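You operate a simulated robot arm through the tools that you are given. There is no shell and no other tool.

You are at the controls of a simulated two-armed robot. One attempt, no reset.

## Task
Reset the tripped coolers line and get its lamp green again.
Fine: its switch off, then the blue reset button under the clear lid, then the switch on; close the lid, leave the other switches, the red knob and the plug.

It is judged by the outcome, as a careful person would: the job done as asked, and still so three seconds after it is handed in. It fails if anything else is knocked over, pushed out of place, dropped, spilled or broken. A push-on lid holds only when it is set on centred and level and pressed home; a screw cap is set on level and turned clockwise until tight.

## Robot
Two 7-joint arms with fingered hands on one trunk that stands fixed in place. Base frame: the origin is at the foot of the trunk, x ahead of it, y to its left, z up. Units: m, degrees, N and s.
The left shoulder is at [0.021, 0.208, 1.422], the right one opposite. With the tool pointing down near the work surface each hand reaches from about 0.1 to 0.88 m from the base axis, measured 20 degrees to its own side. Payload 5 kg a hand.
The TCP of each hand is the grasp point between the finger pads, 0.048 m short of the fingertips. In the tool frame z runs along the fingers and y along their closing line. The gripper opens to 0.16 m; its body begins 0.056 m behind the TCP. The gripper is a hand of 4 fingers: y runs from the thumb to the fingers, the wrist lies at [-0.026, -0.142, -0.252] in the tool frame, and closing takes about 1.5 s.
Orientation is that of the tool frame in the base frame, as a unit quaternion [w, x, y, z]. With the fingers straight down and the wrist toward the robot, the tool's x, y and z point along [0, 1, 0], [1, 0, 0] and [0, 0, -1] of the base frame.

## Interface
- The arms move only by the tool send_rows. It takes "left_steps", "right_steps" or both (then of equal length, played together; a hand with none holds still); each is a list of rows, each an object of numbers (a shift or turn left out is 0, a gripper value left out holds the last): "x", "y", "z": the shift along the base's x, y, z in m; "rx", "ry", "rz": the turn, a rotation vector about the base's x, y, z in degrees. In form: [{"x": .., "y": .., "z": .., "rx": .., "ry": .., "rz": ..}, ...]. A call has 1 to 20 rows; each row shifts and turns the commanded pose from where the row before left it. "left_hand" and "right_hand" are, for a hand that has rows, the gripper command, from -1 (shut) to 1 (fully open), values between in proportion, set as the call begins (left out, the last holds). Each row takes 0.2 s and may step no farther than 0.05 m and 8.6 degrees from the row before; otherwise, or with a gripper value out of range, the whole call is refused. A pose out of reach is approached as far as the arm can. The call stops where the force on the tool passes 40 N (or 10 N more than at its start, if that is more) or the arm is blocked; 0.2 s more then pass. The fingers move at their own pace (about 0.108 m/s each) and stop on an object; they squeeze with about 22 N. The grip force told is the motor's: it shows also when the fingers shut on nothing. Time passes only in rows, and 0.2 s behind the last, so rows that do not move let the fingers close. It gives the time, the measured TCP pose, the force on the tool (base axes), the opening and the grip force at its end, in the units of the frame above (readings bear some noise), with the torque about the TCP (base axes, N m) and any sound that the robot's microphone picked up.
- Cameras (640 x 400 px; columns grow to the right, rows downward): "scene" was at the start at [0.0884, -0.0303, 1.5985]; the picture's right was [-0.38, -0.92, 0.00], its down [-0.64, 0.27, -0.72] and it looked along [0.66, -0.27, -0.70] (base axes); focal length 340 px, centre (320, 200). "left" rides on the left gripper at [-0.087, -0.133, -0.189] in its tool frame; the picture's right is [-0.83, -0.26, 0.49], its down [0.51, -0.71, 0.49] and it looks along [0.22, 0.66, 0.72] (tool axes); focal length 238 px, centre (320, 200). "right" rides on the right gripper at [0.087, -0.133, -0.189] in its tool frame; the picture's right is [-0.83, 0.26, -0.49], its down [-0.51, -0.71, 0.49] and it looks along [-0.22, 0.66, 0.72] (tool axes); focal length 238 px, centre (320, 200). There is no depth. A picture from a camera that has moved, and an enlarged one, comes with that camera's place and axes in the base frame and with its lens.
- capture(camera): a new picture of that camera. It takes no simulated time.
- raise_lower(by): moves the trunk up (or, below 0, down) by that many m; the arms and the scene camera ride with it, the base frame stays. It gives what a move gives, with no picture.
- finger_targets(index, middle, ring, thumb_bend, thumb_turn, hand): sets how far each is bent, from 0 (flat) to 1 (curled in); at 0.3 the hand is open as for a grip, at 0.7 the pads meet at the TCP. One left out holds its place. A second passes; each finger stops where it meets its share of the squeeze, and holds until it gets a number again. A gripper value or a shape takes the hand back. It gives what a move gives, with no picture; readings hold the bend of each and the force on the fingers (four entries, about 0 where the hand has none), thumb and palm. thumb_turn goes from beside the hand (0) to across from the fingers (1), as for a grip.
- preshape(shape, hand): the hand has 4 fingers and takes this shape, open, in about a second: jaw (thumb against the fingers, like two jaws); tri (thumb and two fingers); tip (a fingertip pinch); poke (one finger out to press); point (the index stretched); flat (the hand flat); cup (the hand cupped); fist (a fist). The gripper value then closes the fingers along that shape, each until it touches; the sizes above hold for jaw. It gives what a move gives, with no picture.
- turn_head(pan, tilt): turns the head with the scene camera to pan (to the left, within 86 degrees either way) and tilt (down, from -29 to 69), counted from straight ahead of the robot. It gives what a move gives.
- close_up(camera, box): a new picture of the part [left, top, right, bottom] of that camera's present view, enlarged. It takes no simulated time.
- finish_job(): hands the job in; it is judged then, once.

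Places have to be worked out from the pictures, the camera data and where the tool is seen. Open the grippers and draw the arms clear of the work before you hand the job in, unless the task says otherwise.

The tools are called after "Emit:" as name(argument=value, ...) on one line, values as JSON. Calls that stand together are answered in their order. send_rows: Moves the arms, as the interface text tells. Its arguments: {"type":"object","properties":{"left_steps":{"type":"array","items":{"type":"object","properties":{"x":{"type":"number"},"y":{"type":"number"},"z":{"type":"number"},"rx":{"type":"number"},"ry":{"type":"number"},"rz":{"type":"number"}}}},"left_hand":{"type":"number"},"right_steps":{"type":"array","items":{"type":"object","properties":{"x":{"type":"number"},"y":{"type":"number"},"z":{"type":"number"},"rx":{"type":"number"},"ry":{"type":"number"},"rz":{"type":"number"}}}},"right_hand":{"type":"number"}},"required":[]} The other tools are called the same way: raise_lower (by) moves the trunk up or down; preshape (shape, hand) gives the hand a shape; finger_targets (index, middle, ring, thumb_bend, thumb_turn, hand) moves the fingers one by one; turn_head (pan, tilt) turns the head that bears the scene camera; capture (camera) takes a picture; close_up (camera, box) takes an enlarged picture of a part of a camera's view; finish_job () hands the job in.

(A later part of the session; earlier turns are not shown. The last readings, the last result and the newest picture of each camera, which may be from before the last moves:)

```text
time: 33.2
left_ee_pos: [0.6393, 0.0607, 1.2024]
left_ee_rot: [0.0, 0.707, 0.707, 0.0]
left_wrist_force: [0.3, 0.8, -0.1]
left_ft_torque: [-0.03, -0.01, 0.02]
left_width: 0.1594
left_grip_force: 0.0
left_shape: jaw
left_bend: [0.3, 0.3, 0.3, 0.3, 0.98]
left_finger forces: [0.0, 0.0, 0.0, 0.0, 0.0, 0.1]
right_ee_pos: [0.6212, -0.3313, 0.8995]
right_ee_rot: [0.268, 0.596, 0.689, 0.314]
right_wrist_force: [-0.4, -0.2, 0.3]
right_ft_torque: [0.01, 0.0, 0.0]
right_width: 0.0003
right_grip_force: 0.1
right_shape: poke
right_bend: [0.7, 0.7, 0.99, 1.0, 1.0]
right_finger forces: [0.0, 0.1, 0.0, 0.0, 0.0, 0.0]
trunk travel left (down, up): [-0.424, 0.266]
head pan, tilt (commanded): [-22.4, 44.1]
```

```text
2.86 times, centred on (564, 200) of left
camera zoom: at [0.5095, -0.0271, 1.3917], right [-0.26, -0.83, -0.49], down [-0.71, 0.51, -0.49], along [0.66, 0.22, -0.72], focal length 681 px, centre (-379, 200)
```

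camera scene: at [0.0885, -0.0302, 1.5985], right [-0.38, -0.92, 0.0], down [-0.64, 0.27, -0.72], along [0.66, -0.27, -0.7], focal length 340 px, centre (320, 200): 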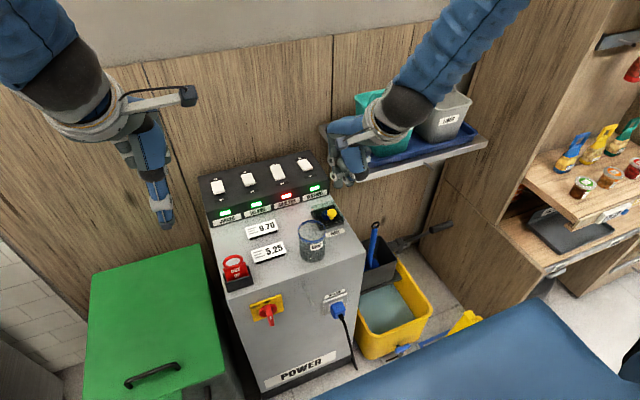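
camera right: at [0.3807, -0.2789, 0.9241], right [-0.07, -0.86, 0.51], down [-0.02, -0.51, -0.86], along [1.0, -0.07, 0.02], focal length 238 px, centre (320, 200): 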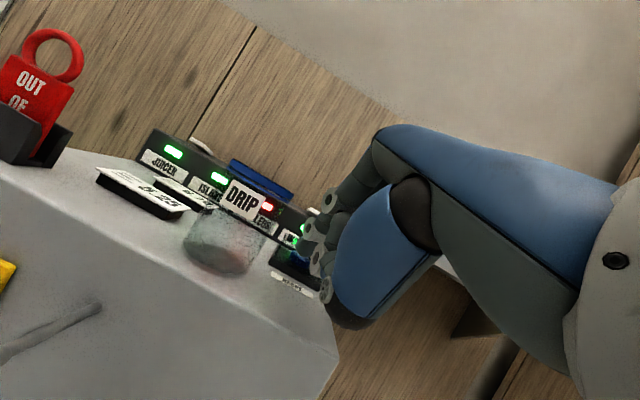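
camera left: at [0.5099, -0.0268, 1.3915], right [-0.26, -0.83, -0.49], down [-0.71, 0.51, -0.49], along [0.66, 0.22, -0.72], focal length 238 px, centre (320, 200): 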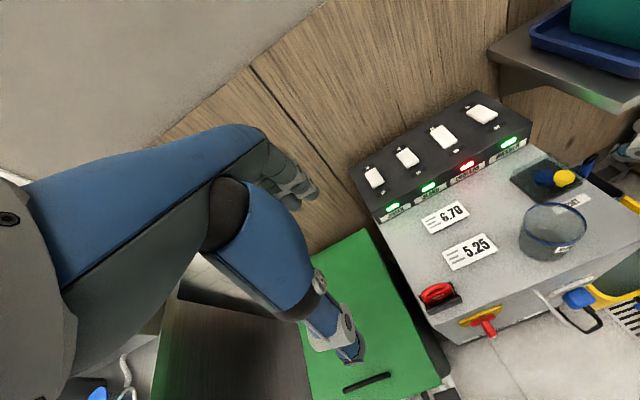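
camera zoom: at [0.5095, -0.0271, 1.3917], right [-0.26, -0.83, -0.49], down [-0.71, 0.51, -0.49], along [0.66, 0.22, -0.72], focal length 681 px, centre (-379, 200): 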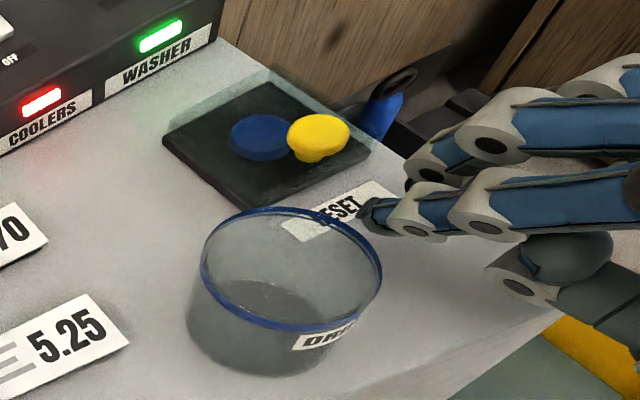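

The fork is centred on the knob. I'll move forward and down until the tips are just in front of and slightly below the cap rim, then look again.

Emit:
send_rows(right_steps=[{"x": 0.01, "z": -0.005}, {"x": 0.01, "z": -0.005}, {"x": 0.01, "z": -0.004}, {"x": 0.008, "z": -0.002}, {"z": 0.0}])

Emit:
close_up(camera="left", box=[510, 140, 620, 230])

Emit:
close_up(camera="scene", box=[300, 190, 360, 240])

Emit:
close_up(camera="right", box=[240, 190, 360, 310])

```text
time: 34.4
left_ee_pos: [0.6407, 0.0608, 1.2026]
left_ee_rot: [-0.001, 0.707, 0.707, 0.0]
left_wrist_force: [-0.5, 0.1, 0.3]
left_ft_torque: [0.0, 0.01, -0.01]
left_width: 0.1597
left_grip_force: 0.0
left_shape: jaw
left_bend: [0.3, 0.3, 0.3, 0.3, 0.98]
left_finger forces: [0.1, 0.1, 0.0, 0.1, 0.1, 0.1]
right_ee_pos: [0.6602, -0.3316, 0.8822]
right_ee_rot: [0.267, 0.595, 0.69, 0.314]
right_wrist_force: [-4.9, -4.3, 3.5]
right_ft_torque: [0.0, -0.16, -0.15]
right_width: 0.0002
right_grip_force: 0.0
right_shape: poke
right_bend: [0.7, 0.7, 0.99, 1.0, 1.0]
right_finger forces: [0.9, 6.7, 0.0, 0.0, 0.1, 0.1]
trunk travel left (down, up): [-0.424, 0.266]
head pan, tilt (commanded): [-22.4, 44.1]
```

```text
4.44 times, centred on (565, 185) of left
camera zoom: at [0.5092, -0.0277, 1.3918], right [-0.26, -0.83, -0.49], down [-0.71, 0.51, -0.49], along [0.66, 0.22, -0.72], focal length 1059 px, centre (-769, 267)
```

zoom: 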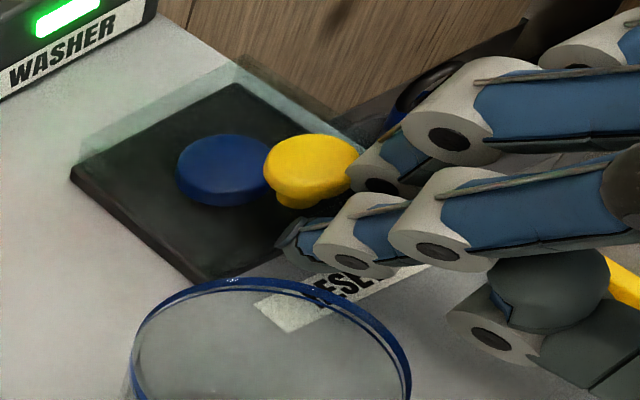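

```text
8.00 times, centred on (330, 215) of scene
camera zoom: at [0.0878, -0.0306, 1.5986], right [-0.38, -0.92, 0.0], down [-0.64, 0.27, -0.72], along [0.66, -0.27, -0.7], focal length 2719 px, centre (240, 80)
```

zoom: 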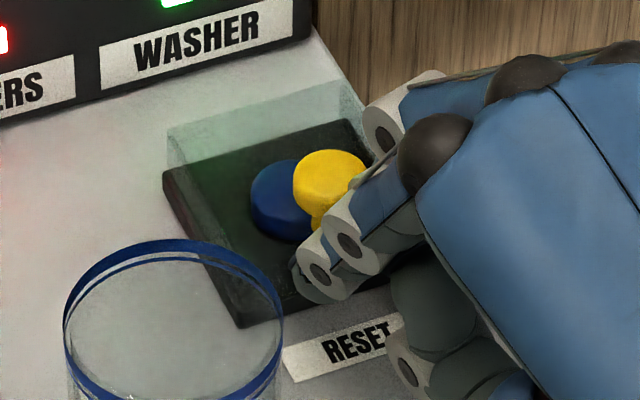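

```text
3.33 times, centred on (300, 250) of right
camera zoom: at [0.4185, -0.2793, 0.9078], right [-0.07, -0.86, 0.51], down [-0.02, -0.51, -0.86], along [1.0, -0.07, 0.02], focal length 794 px, centre (387, 33)
```

zoom: 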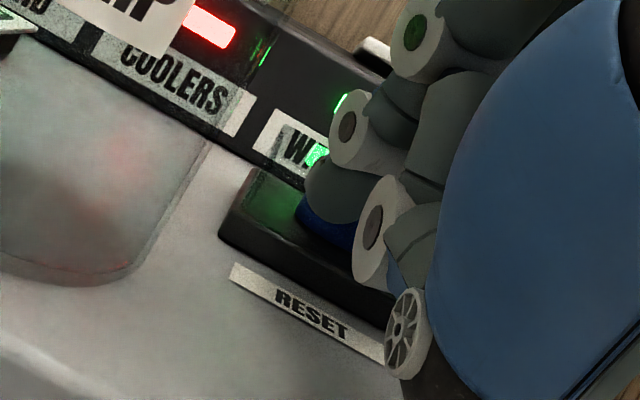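

The middle finger is touching the knob's front rim at about 7 N. I'll start lifting along the hinge arc, up and slightly forward, in small steps.

Emit:
send_rows(right_steps=[{"x": 0.003, "z": 0.005}, {"x": 0.004, "z": 0.006}, {"x": 0.004, "z": 0.006}])

Emit:
close_up(camera="left", box=[510, 140, 620, 230])

Emit:
close_up(camera="scene", box=[300, 190, 360, 240])

```text
time: 35.2
left_ee_pos: [0.6375, 0.0611, 1.2036]
left_ee_rot: [0.001, 0.708, 0.706, 0.001]
left_wrist_force: [-0.3, 0.0, 0.3]
left_ft_torque: [0.0, 0.03, -0.02]
left_width: 0.1597
left_grip_force: 0.1
left_shape: jaw
left_bend: [0.3, 0.3, 0.3, 0.3, 0.98]
left_finger forces: [0.0, 0.0, 0.1, 0.0, 0.0, 0.0]
right_ee_pos: [0.6657, -0.3309, 0.9003]
right_ee_rot: [0.267, 0.595, 0.69, 0.314]
right_wrist_force: [-30.9, 1.1, 7.2]
right_ft_torque: [-0.11, 0.7, -0.55]
right_width: 0.0001
right_grip_force: 0.0
right_shape: poke
right_bend: [0.7, 0.7, 0.99, 1.0, 1.0]
right_finger forces: [0.2, 30.7, 0.0, 0.0, 0.0, 0.1]
trunk travel left (down, up): [-0.424, 0.266]
head pan, tilt (commanded): [-22.4, 44.1]
```

```text
4.44 times, centred on (565, 185) of left
camera zoom: at [0.5062, -0.0271, 1.3929], right [-0.26, -0.83, -0.49], down [-0.71, 0.51, -0.49], along [0.66, 0.22, -0.72], focal length 1059 px, centre (-769, 267)
```

zoom: 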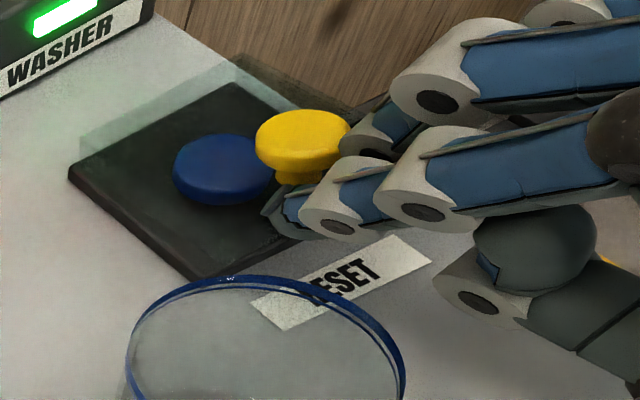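

```text
8.00 times, centred on (330, 215) of scene
camera zoom: at [0.0845, -0.0298, 1.5988], right [-0.38, -0.92, 0.0], down [-0.64, 0.27, -0.72], along [0.66, -0.27, -0.7], focal length 2719 px, centre (240, 80)
```

zoom: 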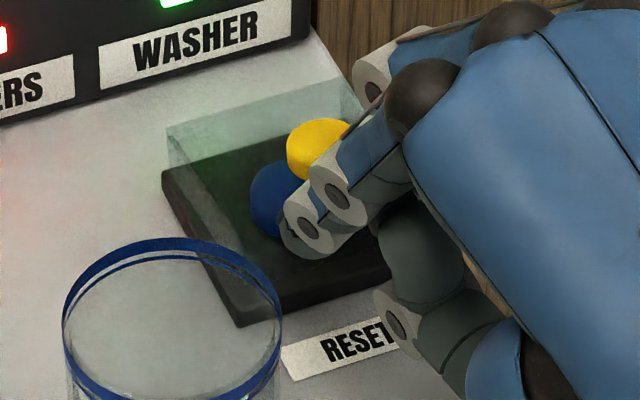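

The lid is opening; the knob has risen and tilted. But the push is mostly along +x at about 31 N, so I'll ease that with nearly vertical steps.

Emit:
send_rows(right_steps=[{"x": -0.002, "z": 0.006}, {"z": 0.006}])

Emit:
close_up(camera="left", box=[510, 130, 620, 220])

Emit:
close_up(camera="scene", box=[300, 190, 360, 240])

```text
time: 35.8
left_ee_pos: [0.6373, 0.0596, 1.2036]
left_ee_rot: [0.001, 0.707, 0.708, 0.0]
left_wrist_force: [0.5, 0.1, -0.2]
left_ft_torque: [0.02, 0.0, -0.02]
left_width: 0.1599
left_grip_force: 0.1
left_shape: jaw
left_bend: [0.3, 0.3, 0.3, 0.3, 0.98]
left_finger forces: [0.1, 0.0, 0.0, 0.0, 0.1, 0.0]
right_ee_pos: [0.6668, -0.3313, 0.9143]
right_ee_rot: [0.269, 0.595, 0.689, 0.316]
right_wrist_force: [-22.0, -4.1, 8.3]
right_ft_torque: [-0.24, 0.32, -0.52]
right_width: 0.0
right_grip_force: 0.0
right_shape: poke
right_bend: [0.7, 0.7, 0.99, 1.0, 1.0]
right_finger forces: [0.0, 23.3, 0.1, 0.0, 0.0, 0.0]
trunk travel left (down, up): [-0.424, 0.266]
head pan, tilt (commanded): [-22.4, 44.1]
```

```text
4.44 times, centred on (565, 175) of left
camera zoom: at [0.5076, -0.0274, 1.3925], right [-0.26, -0.83, -0.49], down [-0.71, 0.51, -0.49], along [0.66, 0.22, -0.72], focal length 1059 px, centre (-769, 311)
```

zoom: 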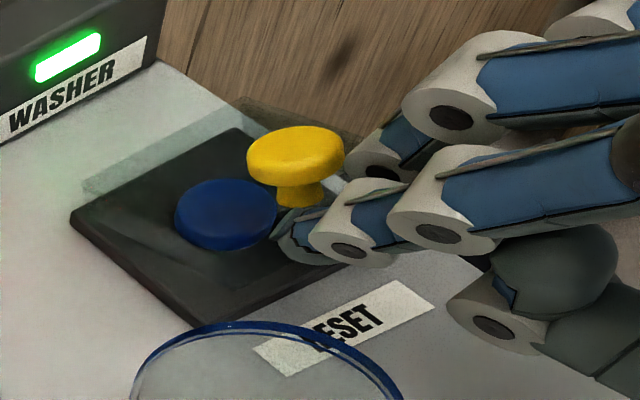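

```text
8.00 times, centred on (330, 215) of scene
camera zoom: at [0.086, -0.0304, 1.5987], right [-0.38, -0.92, 0.0], down [-0.64, 0.27, -0.72], along [0.66, -0.27, -0.7], focal length 2719 px, centre (240, 80)
```

zoom: 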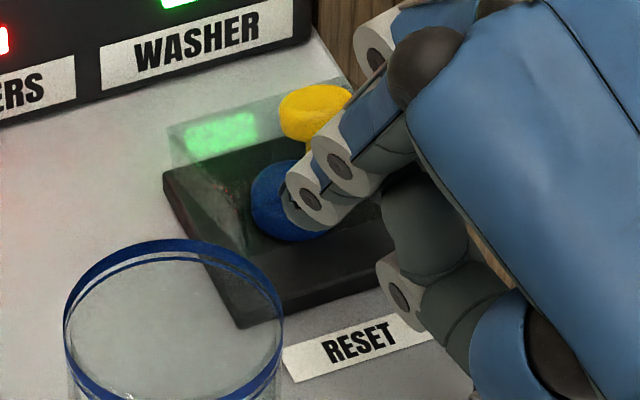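

The lid is now about 20° open. The force line passes through a hinge at the top back edge, about (0.794, 0.843), so I'll follow the arc around that point.

Emit:
send_rows(right_steps=[{"x": 0.0015, "z": 0.0055}, {"x": 0.002, "z": 0.0055}, {"x": 0.0025, "z": 0.005}])

Emit:
close_up(camera="left", box=[510, 130, 620, 220])

Emit:
close_up(camera="scene", box=[300, 190, 360, 240])

```text
time: 36.6
left_ee_pos: [0.6391, 0.06, 1.2039]
left_ee_rot: [0.0, 0.707, 0.708, 0.0]
left_wrist_force: [0.5, -0.1, -0.6]
left_ft_torque: [0.01, -0.01, 0.05]
left_width: 0.1593
left_grip_force: 0.1
left_shape: jaw
left_bend: [0.3, 0.3, 0.3, 0.3, 0.98]
left_finger forces: [0.0, 0.0, 0.0, 0.1, 0.0, 0.1]
right_ee_pos: [0.674, -0.332, 0.9298]
right_ee_rot: [0.269, 0.595, 0.689, 0.315]
right_wrist_force: [-14.1, -2.2, 8.0]
right_ft_torque: [-0.21, 0.28, -0.35]
right_width: 0.0
right_grip_force: 0.1
right_shape: poke
right_bend: [0.7, 0.7, 0.99, 1.0, 1.0]
right_finger forces: [0.0, 15.7, 0.0, 0.0, 0.1, 0.0]
trunk travel left (down, up): [-0.424, 0.266]
head pan, tilt (commanded): [-22.4, 44.1]
```

```text
4.44 times, centred on (565, 175) of left
camera zoom: at [0.5081, -0.0269, 1.3923], right [-0.26, -0.83, -0.49], down [-0.71, 0.51, -0.49], along [0.66, 0.22, -0.72], focal length 1059 px, centre (-769, 311)
```

zoom: 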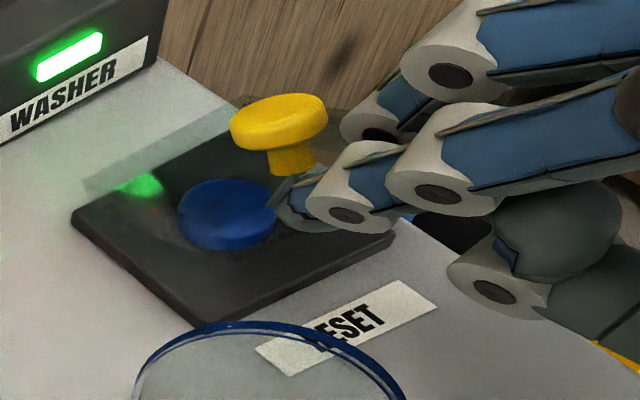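

```text
8.00 times, centred on (330, 215) of scene
camera zoom: at [0.0866, -0.03, 1.5987], right [-0.38, -0.92, 0.0], down [-0.64, 0.27, -0.72], along [0.66, -0.27, -0.7], focal length 2719 px, centre (240, 80)
```

zoom: 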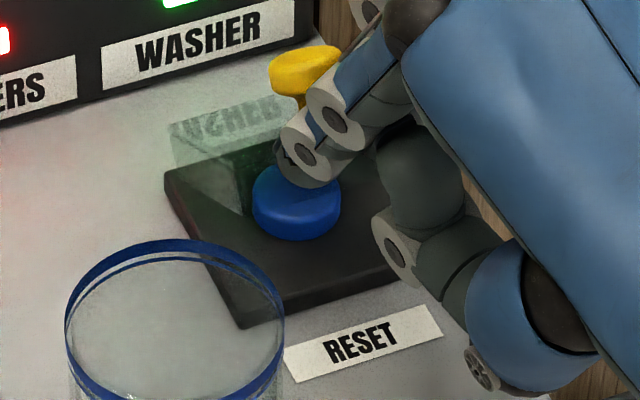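

It's working: the blue button is now partly uncovered and the force is down to 14 N. I'll keep following the arc.

Emit:
send_rows(right_steps=[{"x": 0.003, "z": 0.005}, {"x": 0.0033, "z": 0.0048}, {"x": 0.0035, "z": 0.0045}, {"x": 0.004, "z": 0.0043}])

Emit:
close_up(camera="left", box=[510, 120, 620, 210])

Emit:
close_up(camera="scene", box=[300, 180, 360, 230])

```text
time: 37.6
left_ee_pos: [0.6385, 0.0596, 1.2033]
left_ee_rot: [0.0, 0.707, 0.707, 0.0]
left_wrist_force: [-0.1, -0.3, 0.4]
left_ft_torque: [0.0, 0.01, 0.01]
left_width: 0.1594
left_grip_force: 0.0
left_shape: jaw
left_bend: [0.3, 0.3, 0.3, 0.3, 0.98]
left_finger forces: [0.0, 0.1, 0.0, 0.0, 0.0, 0.0]
right_ee_pos: [0.6859, -0.3319, 0.9473]
right_ee_rot: [0.269, 0.595, 0.689, 0.315]
right_wrist_force: [-11.3, -4.1, 10.3]
right_ft_torque: [-0.36, 0.04, -0.37]
right_width: 0.0001
right_grip_force: 0.0
right_shape: poke
right_bend: [0.7, 0.7, 0.99, 1.0, 1.0]
right_finger forces: [0.1, 15.7, 0.0, 0.1, 0.0, 0.0]
trunk travel left (down, up): [-0.424, 0.266]
head pan, tilt (commanded): [-22.4, 44.1]
```

```text
4.44 times, centred on (565, 165) of left
camera zoom: at [0.5081, -0.0273, 1.3923], right [-0.26, -0.83, -0.49], down [-0.71, 0.51, -0.49], along [0.66, 0.22, -0.72], focal length 1059 px, centre (-769, 356)
```

zoom: 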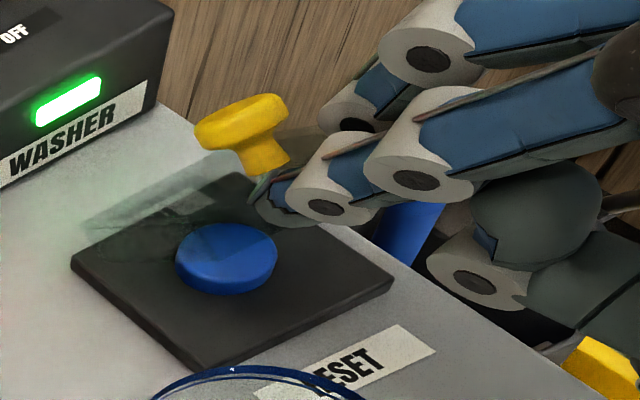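

```text
8.00 times, centred on (330, 205) of scene
camera zoom: at [0.0865, -0.0303, 1.5987], right [-0.38, -0.92, 0.0], down [-0.64, 0.27, -0.72], along [0.66, -0.27, -0.7], focal length 2719 px, centre (240, 160)
```

zoom: 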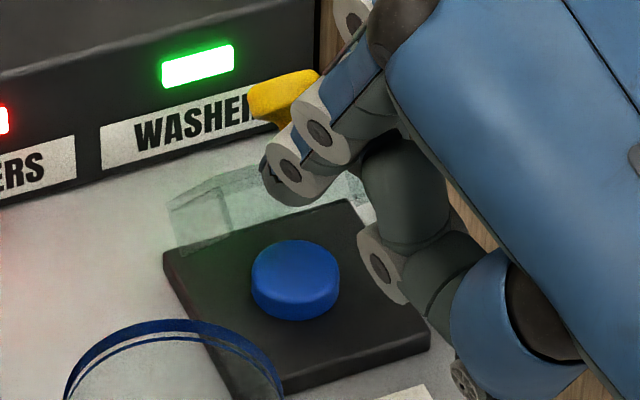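

The lid is around 42° open. I'll keep going round the arc with more forward motion.

Emit:
send_rows(right_steps=[{"x": 0.0045, "z": 0.004}, {"x": 0.005, "z": 0.0035}, {"x": 0.005, "z": 0.003}, {"x": 0.0055, "z": 0.0025}])

Emit:
close_up(camera="left", box=[510, 110, 620, 200])

Emit:
close_up(camera="scene", box=[300, 180, 360, 230])

```text
time: 38.6
left_ee_pos: [0.6373, 0.0606, 1.2039]
left_ee_rot: [0.001, 0.707, 0.707, 0.0]
left_wrist_force: [-0.3, 0.0, 0.4]
left_ft_torque: [0.0, 0.01, -0.02]
left_width: 0.1594
left_grip_force: 0.0
left_shape: jaw
left_bend: [0.3, 0.3, 0.3, 0.3, 0.98]
left_finger forces: [0.0, 0.1, 0.0, 0.1, 0.0, 0.0]
right_ee_pos: [0.7072, -0.3315, 0.9637]
right_ee_rot: [0.271, 0.595, 0.687, 0.316]
right_wrist_force: [-15.2, -6.3, 31.1]
right_ft_torque: [-0.77, -0.63, -0.5]
right_width: 0.0
right_grip_force: 0.0
right_shape: poke
right_bend: [0.7, 0.7, 0.99, 1.0, 1.0]
right_finger forces: [0.1, 34.5, 0.0, 0.0, 0.0, 0.0]
trunk travel left (down, up): [-0.424, 0.266]
head pan, tilt (commanded): [-22.4, 44.1]
```

```text
4.44 times, centred on (565, 155) of left
camera zoom: at [0.5063, -0.0268, 1.3932], right [-0.26, -0.83, -0.49], down [-0.71, 0.51, -0.49], along [0.66, 0.22, -0.72], focal length 1059 px, centre (-769, 400)
```

zoom: 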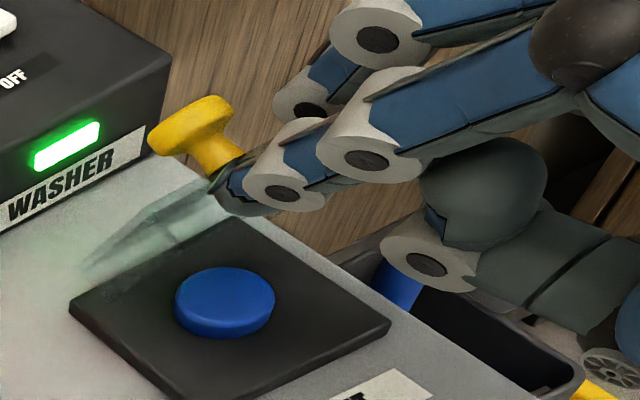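

```text
8.00 times, centred on (330, 205) of scene
camera zoom: at [0.0845, -0.0297, 1.599], right [-0.38, -0.92, 0.0], down [-0.64, 0.27, -0.72], along [0.66, -0.27, -0.69], focal length 2719 px, centre (240, 160)
```

zoom: 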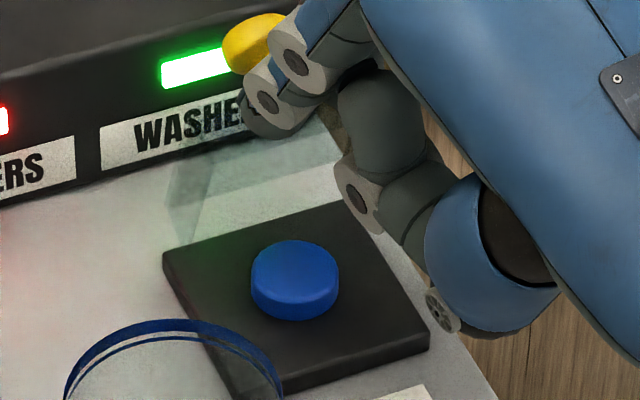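

The lid is about 64° open, but I'm pressing down on its front wall with about 34 N. I'll lift slightly to relieve that, then push forward so the fork catches the underside of the cap.

Emit:
send_rows(right_steps=[{"x": 0.001, "z": 0.005}, {"x": 0.005, "z": 0.0035}, {"x": 0.006, "z": 0.003}])

Emit:
close_up(camera="left", box=[510, 110, 620, 200])

Emit:
close_up(camera="scene", box=[300, 170, 360, 220])

```text
time: 39.4
left_ee_pos: [0.6405, 0.0604, 1.2026]
left_ee_rot: [0.001, 0.706, 0.708, 0.0]
left_wrist_force: [0.6, -0.7, 0.5]
left_ft_torque: [0.01, 0.02, -0.02]
left_width: 0.1598
left_grip_force: 0.0
left_shape: jaw
left_bend: [0.3, 0.3, 0.3, 0.3, 0.98]
left_finger forces: [0.0, 0.1, 0.0, 0.0, 0.0, 0.0]
right_ee_pos: [0.72, -0.3302, 0.9692]
right_ee_rot: [0.266, 0.595, 0.69, 0.314]
right_wrist_force: [0.7, 0.8, -0.6]
right_ft_torque: [-0.02, -0.01, -0.01]
right_width: 0.0
right_grip_force: 0.0
right_shape: poke
right_bend: [0.7, 0.7, 0.99, 1.0, 1.0]
right_finger forces: [0.0, 0.0, 0.0, 0.0, 0.0, 0.1]
trunk travel left (down, up): [-0.424, 0.266]
head pan, tilt (commanded): [-22.4, 44.1]
```

```text
4.44 times, centred on (565, 155) of left
camera zoom: at [0.5103, -0.0266, 1.3913], right [-0.26, -0.83, -0.49], down [-0.71, 0.51, -0.49], along [0.66, 0.22, -0.72], focal length 1059 px, centre (-769, 400)
```

zoom: 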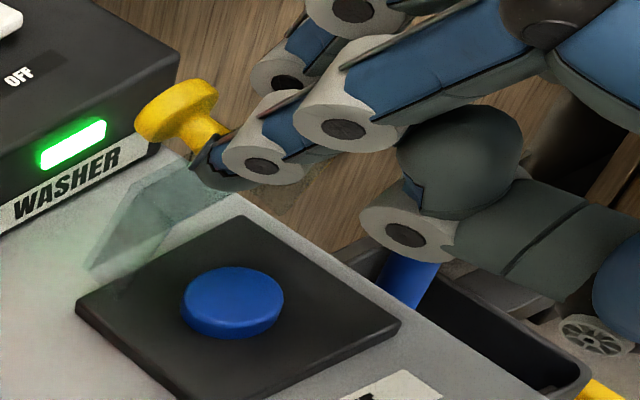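

```text
8.00 times, centred on (330, 195) of scene
camera zoom: at [0.0891, -0.03, 1.5983], right [-0.38, -0.92, 0.0], down [-0.64, 0.27, -0.72], along [0.66, -0.27, -0.7], focal length 2719 px, centre (240, 240)
```

zoom: 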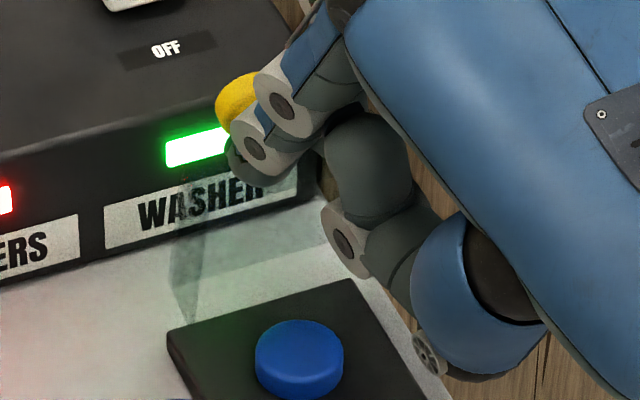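

The contact force has dropped to zero while the lid is still up. I'll let a little time pass to see whether it stays open.

Emit:
send_rows(right_steps=[{"z": 0.0}, {"z": 0.0}])

Emit:
close_up(camera="left", box=[510, 110, 620, 200])

Emit:
close_up(camera="scene", box=[300, 170, 360, 220])

```text
time: 40.0
left_ee_pos: [0.641, 0.0604, 1.2037]
left_ee_rot: [0.0, 0.708, 0.707, 0.001]
left_wrist_force: [0.8, -0.1, 0.4]
left_ft_torque: [0.02, 0.0, 0.02]
left_width: 0.1595
left_grip_force: 0.1
left_shape: jaw
left_bend: [0.3, 0.3, 0.3, 0.3, 0.98]
left_finger forces: [0.1, 0.0, 0.1, 0.1, 0.0, 0.1]
right_ee_pos: [0.7194, -0.332, 0.971]
right_ee_rot: [0.268, 0.595, 0.689, 0.314]
right_wrist_force: [-0.6, 0.5, -0.1]
right_ft_torque: [0.01, -0.03, 0.0]
right_width: 0.0002
right_grip_force: 0.1
right_shape: poke
right_bend: [0.7, 0.7, 0.99, 1.0, 1.0]
right_finger forces: [0.0, 0.1, 0.0, 0.0, 0.0, 0.0]
trunk travel left (down, up): [-0.424, 0.266]
head pan, tilt (commanded): [-22.4, 44.1]
```

```text
4.44 times, centred on (565, 155) of left
camera zoom: at [0.5097, -0.0271, 1.3916], right [-0.26, -0.83, -0.49], down [-0.71, 0.51, -0.49], along [0.66, 0.22, -0.72], focal length 1059 px, centre (-769, 400)
```

zoom: 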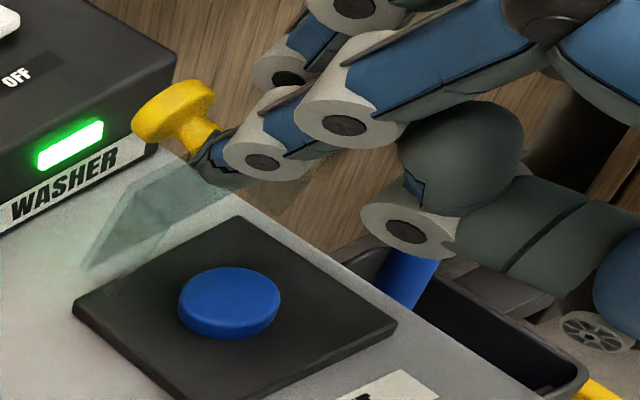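

```text
8.00 times, centred on (330, 195) of scene
camera zoom: at [0.0884, -0.0302, 1.5985], right [-0.38, -0.92, 0.0], down [-0.64, 0.27, -0.72], along [0.66, -0.27, -0.7], focal length 2719 px, centre (240, 240)
```

zoom: 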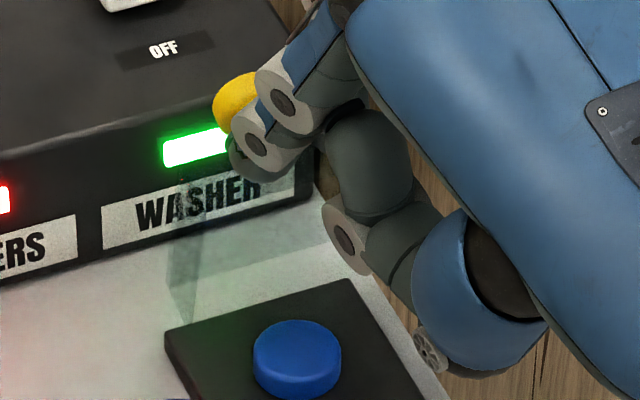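

The lid holds its position by itself, so the hinge has friction. I'll push it a bit further open for clearance before I take the hand away.

Emit:
send_rows(right_steps=[{"x": 0.006, "z": 0.002}, {"x": 0.006, "z": 0.001}, {"x": 0.006, "z": 0.0}, {"x": 0.006, "z": -0.001}])

Emit:
close_up(camera="left", box=[510, 110, 620, 200])

Emit:
close_up(camera="scene", box=[300, 170, 360, 220])

```text
time: 41.0
left_ee_pos: [0.6402, 0.0608, 1.2018]
left_ee_rot: [0.0, 0.707, 0.707, 0.0]
left_wrist_force: [0.1, -0.5, 0.3]
left_ft_torque: [0.01, 0.0, 0.01]
left_width: 0.1595
left_grip_force: 0.1
left_shape: jaw
left_bend: [0.3, 0.3, 0.3, 0.3, 0.98]
left_finger forces: [0.1, 0.1, 0.0, 0.1, 0.0, 0.0]
right_ee_pos: [0.7439, -0.3313, 0.9726]
right_ee_rot: [0.268, 0.595, 0.689, 0.314]
right_wrist_force: [0.3, 1.6, 0.0]
right_ft_torque: [-0.03, 0.01, -0.01]
right_width: 0.0003
right_grip_force: 0.1
right_shape: poke
right_bend: [0.7, 0.7, 0.99, 1.0, 1.0]
right_finger forces: [0.1, 0.0, 0.1, 0.0, 0.0, 0.1]
trunk travel left (down, up): [-0.424, 0.266]
head pan, tilt (commanded): [-22.4, 44.1]
```

```text
4.44 times, centred on (565, 155) of left
camera zoom: at [0.5099, -0.0272, 1.3915], right [-0.26, -0.83, -0.49], down [-0.71, 0.51, -0.49], along [0.66, 0.22, -0.72], focal length 1059 px, centre (-769, 400)
```

zoom: 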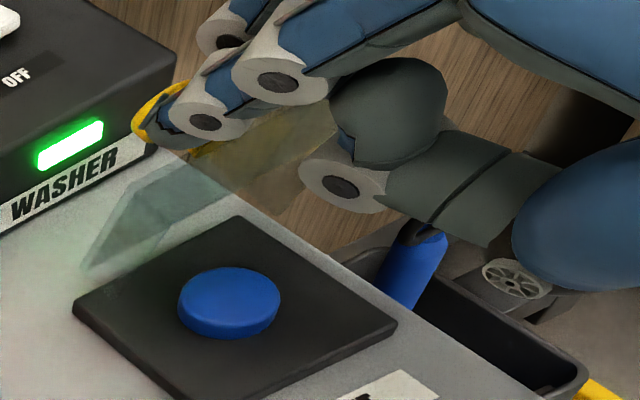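

```text
8.00 times, centred on (330, 195) of scene
camera zoom: at [0.0886, -0.0303, 1.5985], right [-0.38, -0.92, 0.0], down [-0.64, 0.27, -0.72], along [0.66, -0.27, -0.7], focal length 2719 px, centre (240, 240)
```

zoom: 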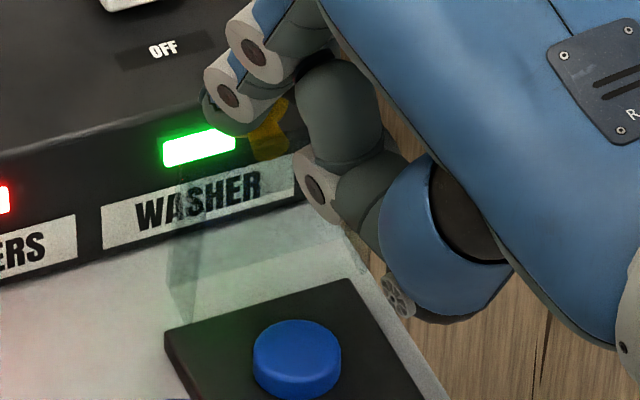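

The fingers have passed over the knob and the lid is holding at about 68°. I'll come back, dip below its front rim and push it further open from underneath.

Emit:
send_rows(right_steps=[{"z": 0.012}, {"x": -0.02, "z": 0.004}, {"x": -0.025}, {"x": -0.025}, {"z": -0.025}, {"z": -0.025}, {"z": -0.02}, {"z": 0.0}])

Emit:
close_up(camera="left", box=[500, 110, 639, 220])

Emit:
close_up(camera="scene", box=[295, 165, 365, 230])

```text
time: 42.8
left_ee_pos: [0.6403, 0.0601, 1.2026]
left_ee_rot: [0.0, 0.707, 0.708, 0.0]
left_wrist_force: [-0.3, -0.3, 0.2]
left_ft_torque: [-0.03, 0.01, -0.02]
left_width: 0.1595
left_grip_force: 0.1
left_shape: jaw
left_bend: [0.3, 0.3, 0.3, 0.3, 0.98]
left_finger forces: [0.0, 0.0, 0.0, 0.0, 0.0, 0.1]
right_ee_pos: [0.673, -0.3301, 0.9175]
right_ee_rot: [0.268, 0.595, 0.689, 0.315]
right_wrist_force: [-0.2, -0.4, -0.4]
right_ft_torque: [0.01, -0.05, -0.03]
right_width: 0.0
right_grip_force: 0.1
right_shape: poke
right_bend: [0.7, 0.7, 0.99, 1.0, 1.0]
right_finger forces: [0.1, 0.1, 0.0, 0.0, 0.1, 0.1]
trunk travel left (down, up): [-0.424, 0.266]
head pan, tilt (commanded): [-22.4, 44.1]
```

```text
3.64 times, centred on (570, 165) of left
camera zoom: at [0.5095, -0.027, 1.3917], right [-0.26, -0.83, -0.49], down [-0.71, 0.51, -0.49], along [0.66, 0.22, -0.72], focal length 867 px, centre (-587, 327)
```

zoom: 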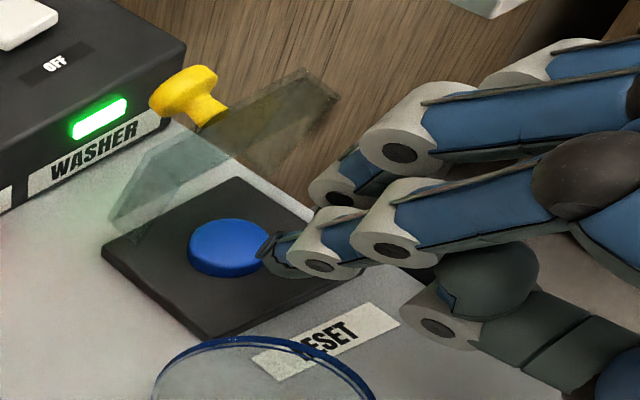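

```text
6.15 times, centred on (330, 198) of scene
camera zoom: at [0.0882, -0.03, 1.5986], right [-0.38, -0.92, 0.0], down [-0.64, 0.27, -0.72], along [0.66, -0.27, -0.7], focal length 2091 px, centre (258, 215)
```

zoom: 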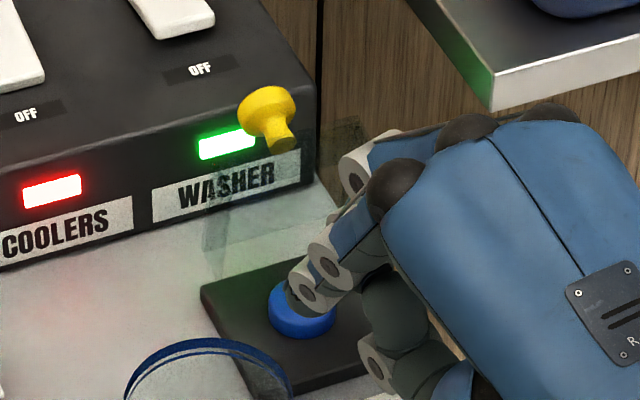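

The lid is open at about 70° and the cap centre is near (0.794, -0.327, 0.928). The fingertips are below the rim, so I'll push forward and slightly up to swing it past vertical.

Emit:
send_rows(right_steps=[{"x": 0.008, "z": 0.001}, {"x": 0.008, "z": 0.001}, {"x": 0.008, "z": 0.002}, {"x": 0.007, "z": 0.002}, {"x": 0.006, "z": 0.002}])

Emit:
close_up(camera="left", box=[500, 110, 639, 220])

Emit:
close_up(camera="scene", box=[295, 165, 365, 230])

```text
time: 44.0
left_ee_pos: [0.6401, 0.0613, 1.2033]
left_ee_rot: [0.0, 0.707, 0.707, 0.0]
left_wrist_force: [-0.8, -0.1, -0.5]
left_ft_torque: [-0.01, 0.01, 0.01]
left_width: 0.1596
left_grip_force: 0.1
left_shape: jaw
left_bend: [0.3, 0.3, 0.3, 0.3, 0.98]
left_finger forces: [0.0, 0.0, 0.1, 0.0, 0.1, 0.1]
right_ee_pos: [0.711, -0.3308, 0.927]
right_ee_rot: [0.268, 0.595, 0.689, 0.315]
right_wrist_force: [-0.6, -0.6, -0.4]
right_ft_torque: [0.01, 0.01, 0.01]
right_width: 0.0002
right_grip_force: 0.1
right_shape: poke
right_bend: [0.7, 0.7, 0.99, 1.0, 1.0]
right_finger forces: [0.0, 0.1, 0.0, 0.0, 0.0, 0.0]
trunk travel left (down, up): [-0.424, 0.266]
head pan, tilt (commanded): [-22.4, 44.1]
```

```text
3.64 times, centred on (570, 165) of left
camera zoom: at [0.5098, -0.0272, 1.3916], right [-0.26, -0.83, -0.49], down [-0.71, 0.51, -0.49], along [0.66, 0.22, -0.72], focal length 867 px, centre (-587, 327)
```

zoom: 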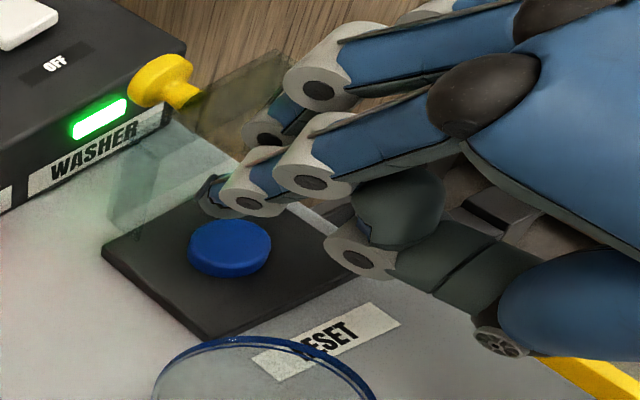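

```text
6.15 times, centred on (330, 198) of scene
camera zoom: at [0.0886, -0.0302, 1.5985], right [-0.38, -0.92, 0.0], down [-0.64, 0.27, -0.72], along [0.66, -0.27, -0.7], focal length 2091 px, centre (258, 215)
```

zoom: 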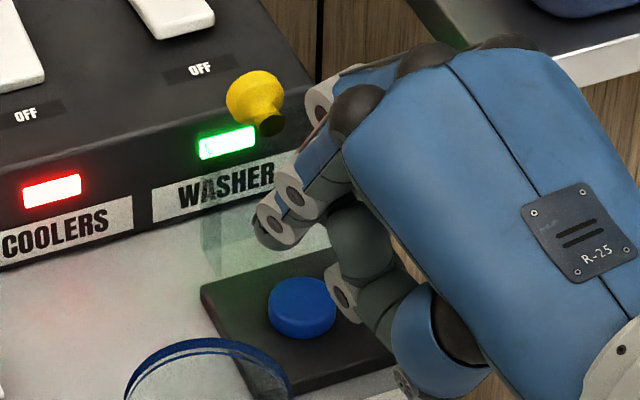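

It moves easily; the lid is now near 78°. I'll push a couple of centimetres more to get past vertical.

Emit:
send_rows(right_steps=[{"x": 0.006, "z": 0.001}, {"x": 0.006, "z": 0.001}, {"x": 0.006, "z": 0.001}, {"x": 0.005, "z": 0.001}, {"z": 0.0}])

Emit:
close_up(camera="left", box=[500, 100, 639, 210])

Emit:
close_up(camera="scene", box=[295, 165, 365, 230])

```text
time: 45.2
left_ee_pos: [0.6394, 0.0602, 1.2025]
left_ee_rot: [-0.001, 0.707, 0.707, 0.0]
left_wrist_force: [0.5, 0.0, 0.4]
left_ft_torque: [0.0, 0.04, -0.01]
left_width: 0.1598
left_grip_force: 0.1
left_shape: jaw
left_bend: [0.3, 0.3, 0.3, 0.3, 0.98]
left_finger forces: [0.1, 0.0, 0.0, 0.0, 0.0, 0.0]
right_ee_pos: [0.7362, -0.3308, 0.9307]
right_ee_rot: [0.267, 0.595, 0.69, 0.314]
right_wrist_force: [-0.1, 0.1, 0.6]
right_ft_torque: [0.02, 0.0, 0.03]
right_width: 0.0
right_grip_force: 0.1
right_shape: poke
right_bend: [0.7, 0.7, 0.99, 1.0, 1.0]
right_finger forces: [0.0, 0.0, 0.0, 0.1, 0.0, 0.1]
trunk travel left (down, up): [-0.424, 0.266]
head pan, tilt (commanded): [-22.4, 44.1]
```

```text
3.64 times, centred on (570, 155) of left
camera zoom: at [0.5097, -0.0272, 1.3916], right [-0.26, -0.83, -0.49], down [-0.71, 0.51, -0.49], along [0.66, 0.22, -0.72], focal length 867 px, centre (-587, 364)
```

zoom: 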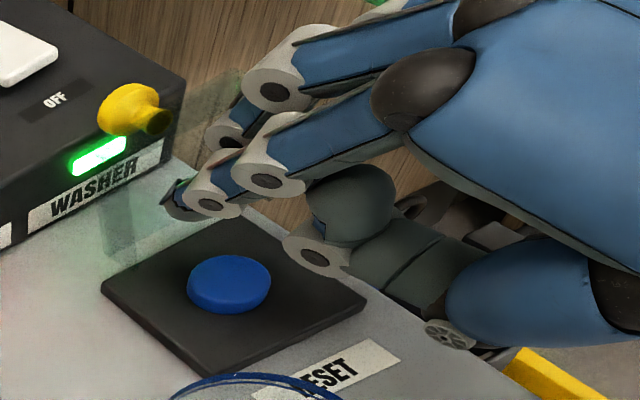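

```text
6.15 times, centred on (330, 198) of scene
camera zoom: at [0.0884, -0.0303, 1.5985], right [-0.38, -0.92, 0.0], down [-0.64, 0.27, -0.72], along [0.66, -0.27, -0.7], focal length 2091 px, centre (258, 215)
```

zoom: 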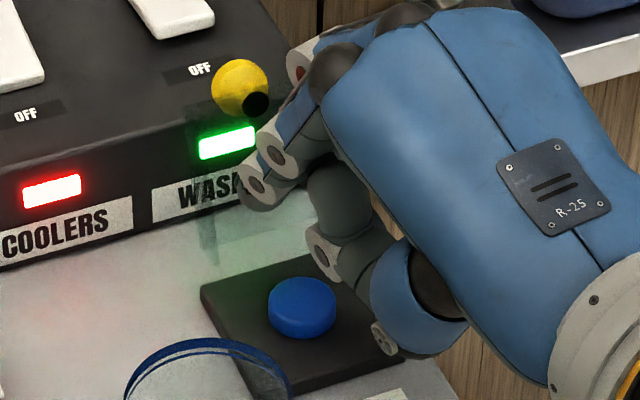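

The lid is now about 94° open and holding. I'll back the hand out, then line the middle fingertip up over the blue button at (0.750, -0.327).

Emit:
send_rows(right_steps=[{"x": -0.025}, {"x": -0.025}, {"x": -0.02, "y": 0.005}, {"y": 0.01, "z": -0.01}, {"z": -0.02}, {"z": 0.0}])

Emit:
close_up(camera="left", box=[500, 100, 639, 240])

Emit:
close_up(camera="scene", box=[290, 165, 370, 240])

```text
time: 46.6
left_ee_pos: [0.6401, 0.0615, 1.2029]
left_ee_rot: [0.0, 0.708, 0.706, 0.0]
left_wrist_force: [-0.6, 0.5, -0.6]
left_ft_torque: [-0.02, 0.02, 0.01]
left_width: 0.1597
left_grip_force: 0.1
left_shape: jaw
left_bend: [0.3, 0.3, 0.3, 0.3, 0.98]
left_finger forces: [0.0, 0.0, 0.1, 0.0, 0.0, 0.0]
right_ee_pos: [0.664, -0.3165, 0.8996]
right_ee_rot: [0.268, 0.595, 0.689, 0.314]
right_wrist_force: [-0.2, 0.6, 0.7]
right_ft_torque: [-0.03, 0.0, 0.0]
right_width: 0.0
right_grip_force: 0.1
right_shape: poke
right_bend: [0.7, 0.7, 0.99, 1.0, 1.0]
right_finger forces: [0.0, 0.0, 0.0, 0.1, 0.0, 0.0]
trunk travel left (down, up): [-0.424, 0.266]
head pan, tilt (commanded): [-22.4, 44.1]
```

```text
2.86 times, centred on (570, 170) of left
camera zoom: at [0.5094, -0.0267, 1.3918], right [-0.26, -0.83, -0.49], down [-0.71, 0.51, -0.49], along [0.66, 0.22, -0.72], focal length 681 px, centre (-393, 286)
```

zoom: 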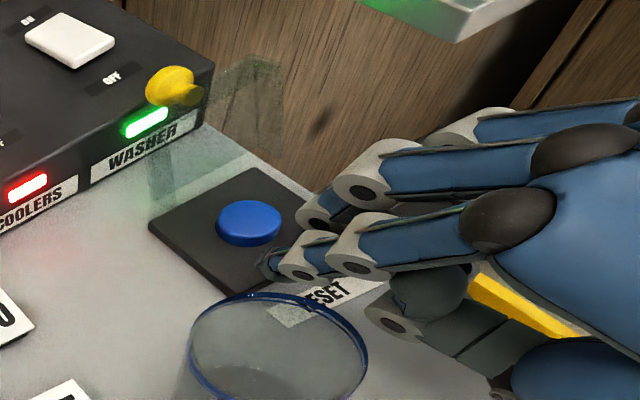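

```text
5.33 times, centred on (330, 202) of scene
camera zoom: at [0.0881, -0.0297, 1.5986], right [-0.38, -0.92, 0.0], down [-0.64, 0.27, -0.72], along [0.66, -0.27, -0.7], focal length 1812 px, centre (267, 187)
```

zoom: 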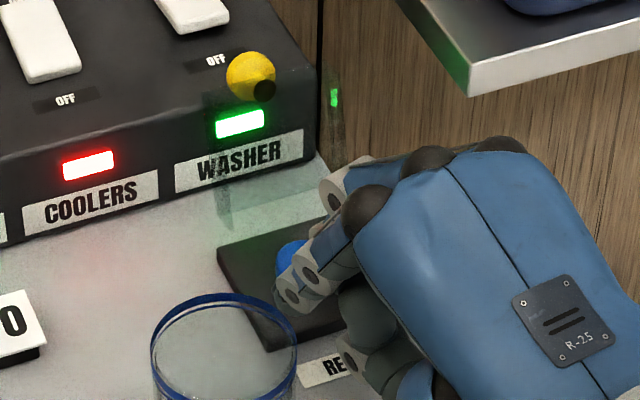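

The lid is standing open by itself. Now I'll move forward so the middle fingertip sits over the button centre, staying about 2.5 cm above it.

Emit:
send_rows(right_steps=[{"x": 0.015}, {"x": 0.015}, {"x": 0.012}, {"x": 0.008}, {"z": -0.008}, {"z": 0.0}])

Emit:
close_up(camera="left", box=[510, 110, 620, 200])

Emit:
close_up(camera="scene", box=[290, 165, 370, 240])

Emit:
close_up(camera="right", box=[220, 170, 380, 330])

```text
time: 48.0
left_ee_pos: [0.6397, 0.061, 1.203]
left_ee_rot: [0.0, 0.707, 0.707, 0.0]
left_wrist_force: [-0.5, 0.3, -0.1]
left_ft_torque: [-0.01, -0.01, -0.02]
left_width: 0.1597
left_grip_force: 0.1
left_shape: jaw
left_bend: [0.3, 0.3, 0.3, 0.3, 0.98]
left_finger forces: [0.0, 0.1, 0.0, 0.0, 0.0, 0.0]
right_ee_pos: [0.7146, -0.3151, 0.8928]
right_ee_rot: [0.268, 0.594, 0.69, 0.315]
right_wrist_force: [0.1, -0.9, 0.5]
right_ft_torque: [0.02, -0.01, -0.03]
right_width: 0.0001
right_grip_force: 0.1
right_shape: poke
right_bend: [0.7, 0.7, 0.99, 1.0, 1.0]
right_finger forces: [0.1, 0.0, 0.1, 0.0, 0.0, 0.1]
trunk travel left (down, up): [-0.424, 0.266]
head pan, tilt (commanded): [-22.4, 44.1]
```

```text
4.44 times, centred on (565, 155) of left
camera zoom: at [0.5096, -0.0269, 1.3917], right [-0.26, -0.83, -0.49], down [-0.71, 0.51, -0.49], along [0.66, 0.22, -0.72], focal length 1059 px, centre (-769, 400)
```

zoom: 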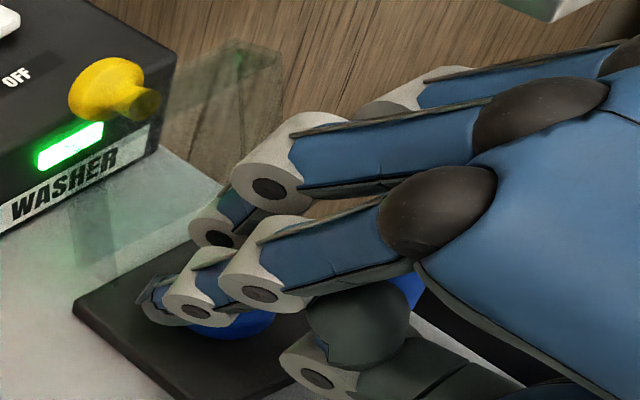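

```text
5.33 times, centred on (330, 202) of scene
camera zoom: at [0.0883, -0.03, 1.5985], right [-0.38, -0.92, 0.0], down [-0.64, 0.27, -0.72], along [0.66, -0.27, -0.7], focal length 1812 px, centre (267, 187)
```

zoom: 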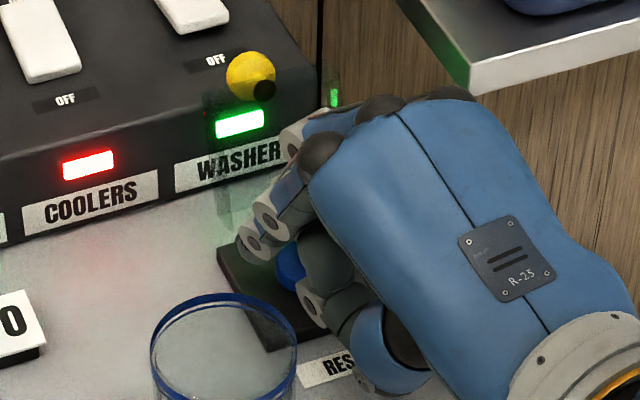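

```text
2.50 times, centred on (300, 250) of right
camera zoom: at [0.4732, -0.2632, 0.9173], right [-0.07, -0.86, 0.51], down [-0.02, -0.51, -0.86], along [1.0, -0.07, 0.02], focal length 596 px, centre (370, 75)
```

zoom: 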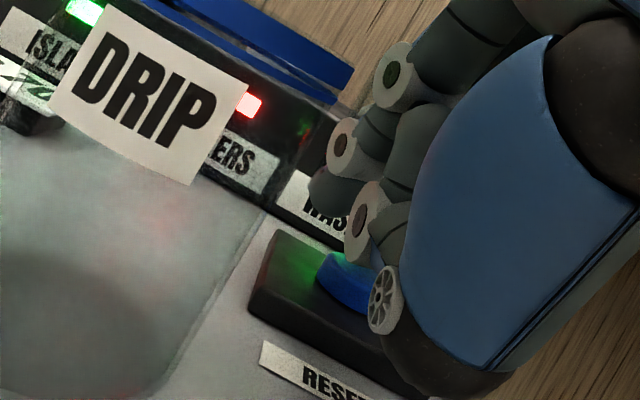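

The middle fingertip should be about 2 cm above the button centre. I'll press down in small steps and watch the force and sound.

Emit:
send_rows(right_steps=[{"z": -0.005}, {"z": -0.005}, {"z": -0.004}, {"z": -0.003}, {"z": -0.003}])

Emit:
close_up(camera="left", box=[510, 110, 620, 200])

Emit:
close_up(camera="right", box=[220, 170, 380, 330])

```text
time: 49.2
left_ee_pos: [0.6394, 0.0596, 1.2022]
left_ee_rot: [0.0, 0.707, 0.708, 0.001]
left_wrist_force: [0.5, 1.0, -0.3]
left_ft_torque: [0.0, -0.01, 0.0]
left_width: 0.1598
left_grip_force: 0.1
left_shape: jaw
left_bend: [0.3, 0.3, 0.3, 0.3, 0.98]
left_finger forces: [0.1, 0.0, 0.1, 0.0, 0.0, 0.0]
right_ee_pos: [0.7134, -0.3156, 0.8732]
right_ee_rot: [0.269, 0.595, 0.689, 0.315]
right_wrist_force: [-1.4, -0.2, 8.1]
right_ft_torque: [-0.02, -0.26, -0.02]
right_width: 0.0001
right_grip_force: 0.2
right_shape: poke
right_bend: [0.7, 0.7, 0.99, 1.0, 1.0]
right_finger forces: [0.0, 8.5, 0.1, 0.0, 0.0, 0.1]
trunk travel left (down, up): [-0.424, 0.266]
head pan, tilt (commanded): [-22.4, 44.1]
heard: click
```

```text
4.44 times, centred on (565, 155) of left
camera zoom: at [0.5088, -0.0269, 1.3921], right [-0.26, -0.83, -0.49], down [-0.71, 0.51, -0.49], along [0.66, 0.22, -0.72], focal length 1059 px, centre (-769, 400)
```

zoom: 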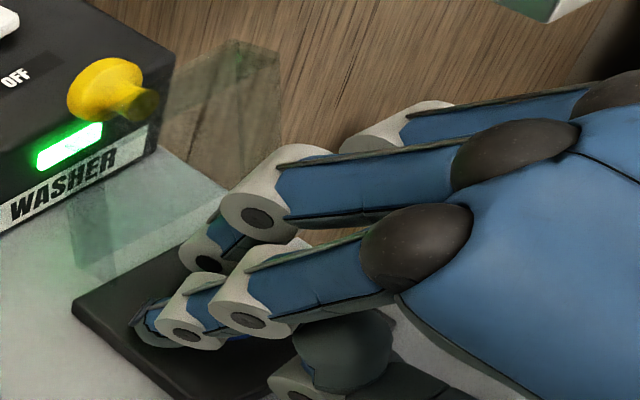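

```text
2.50 times, centred on (300, 250) of right
camera zoom: at [0.4732, -0.2632, 0.8982], right [-0.07, -0.86, 0.51], down [-0.02, -0.51, -0.86], along [1.0, -0.07, 0.02], focal length 596 px, centre (370, 75)
```

zoom: 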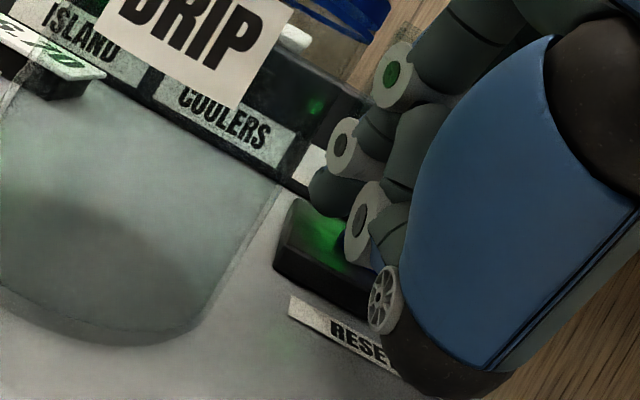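

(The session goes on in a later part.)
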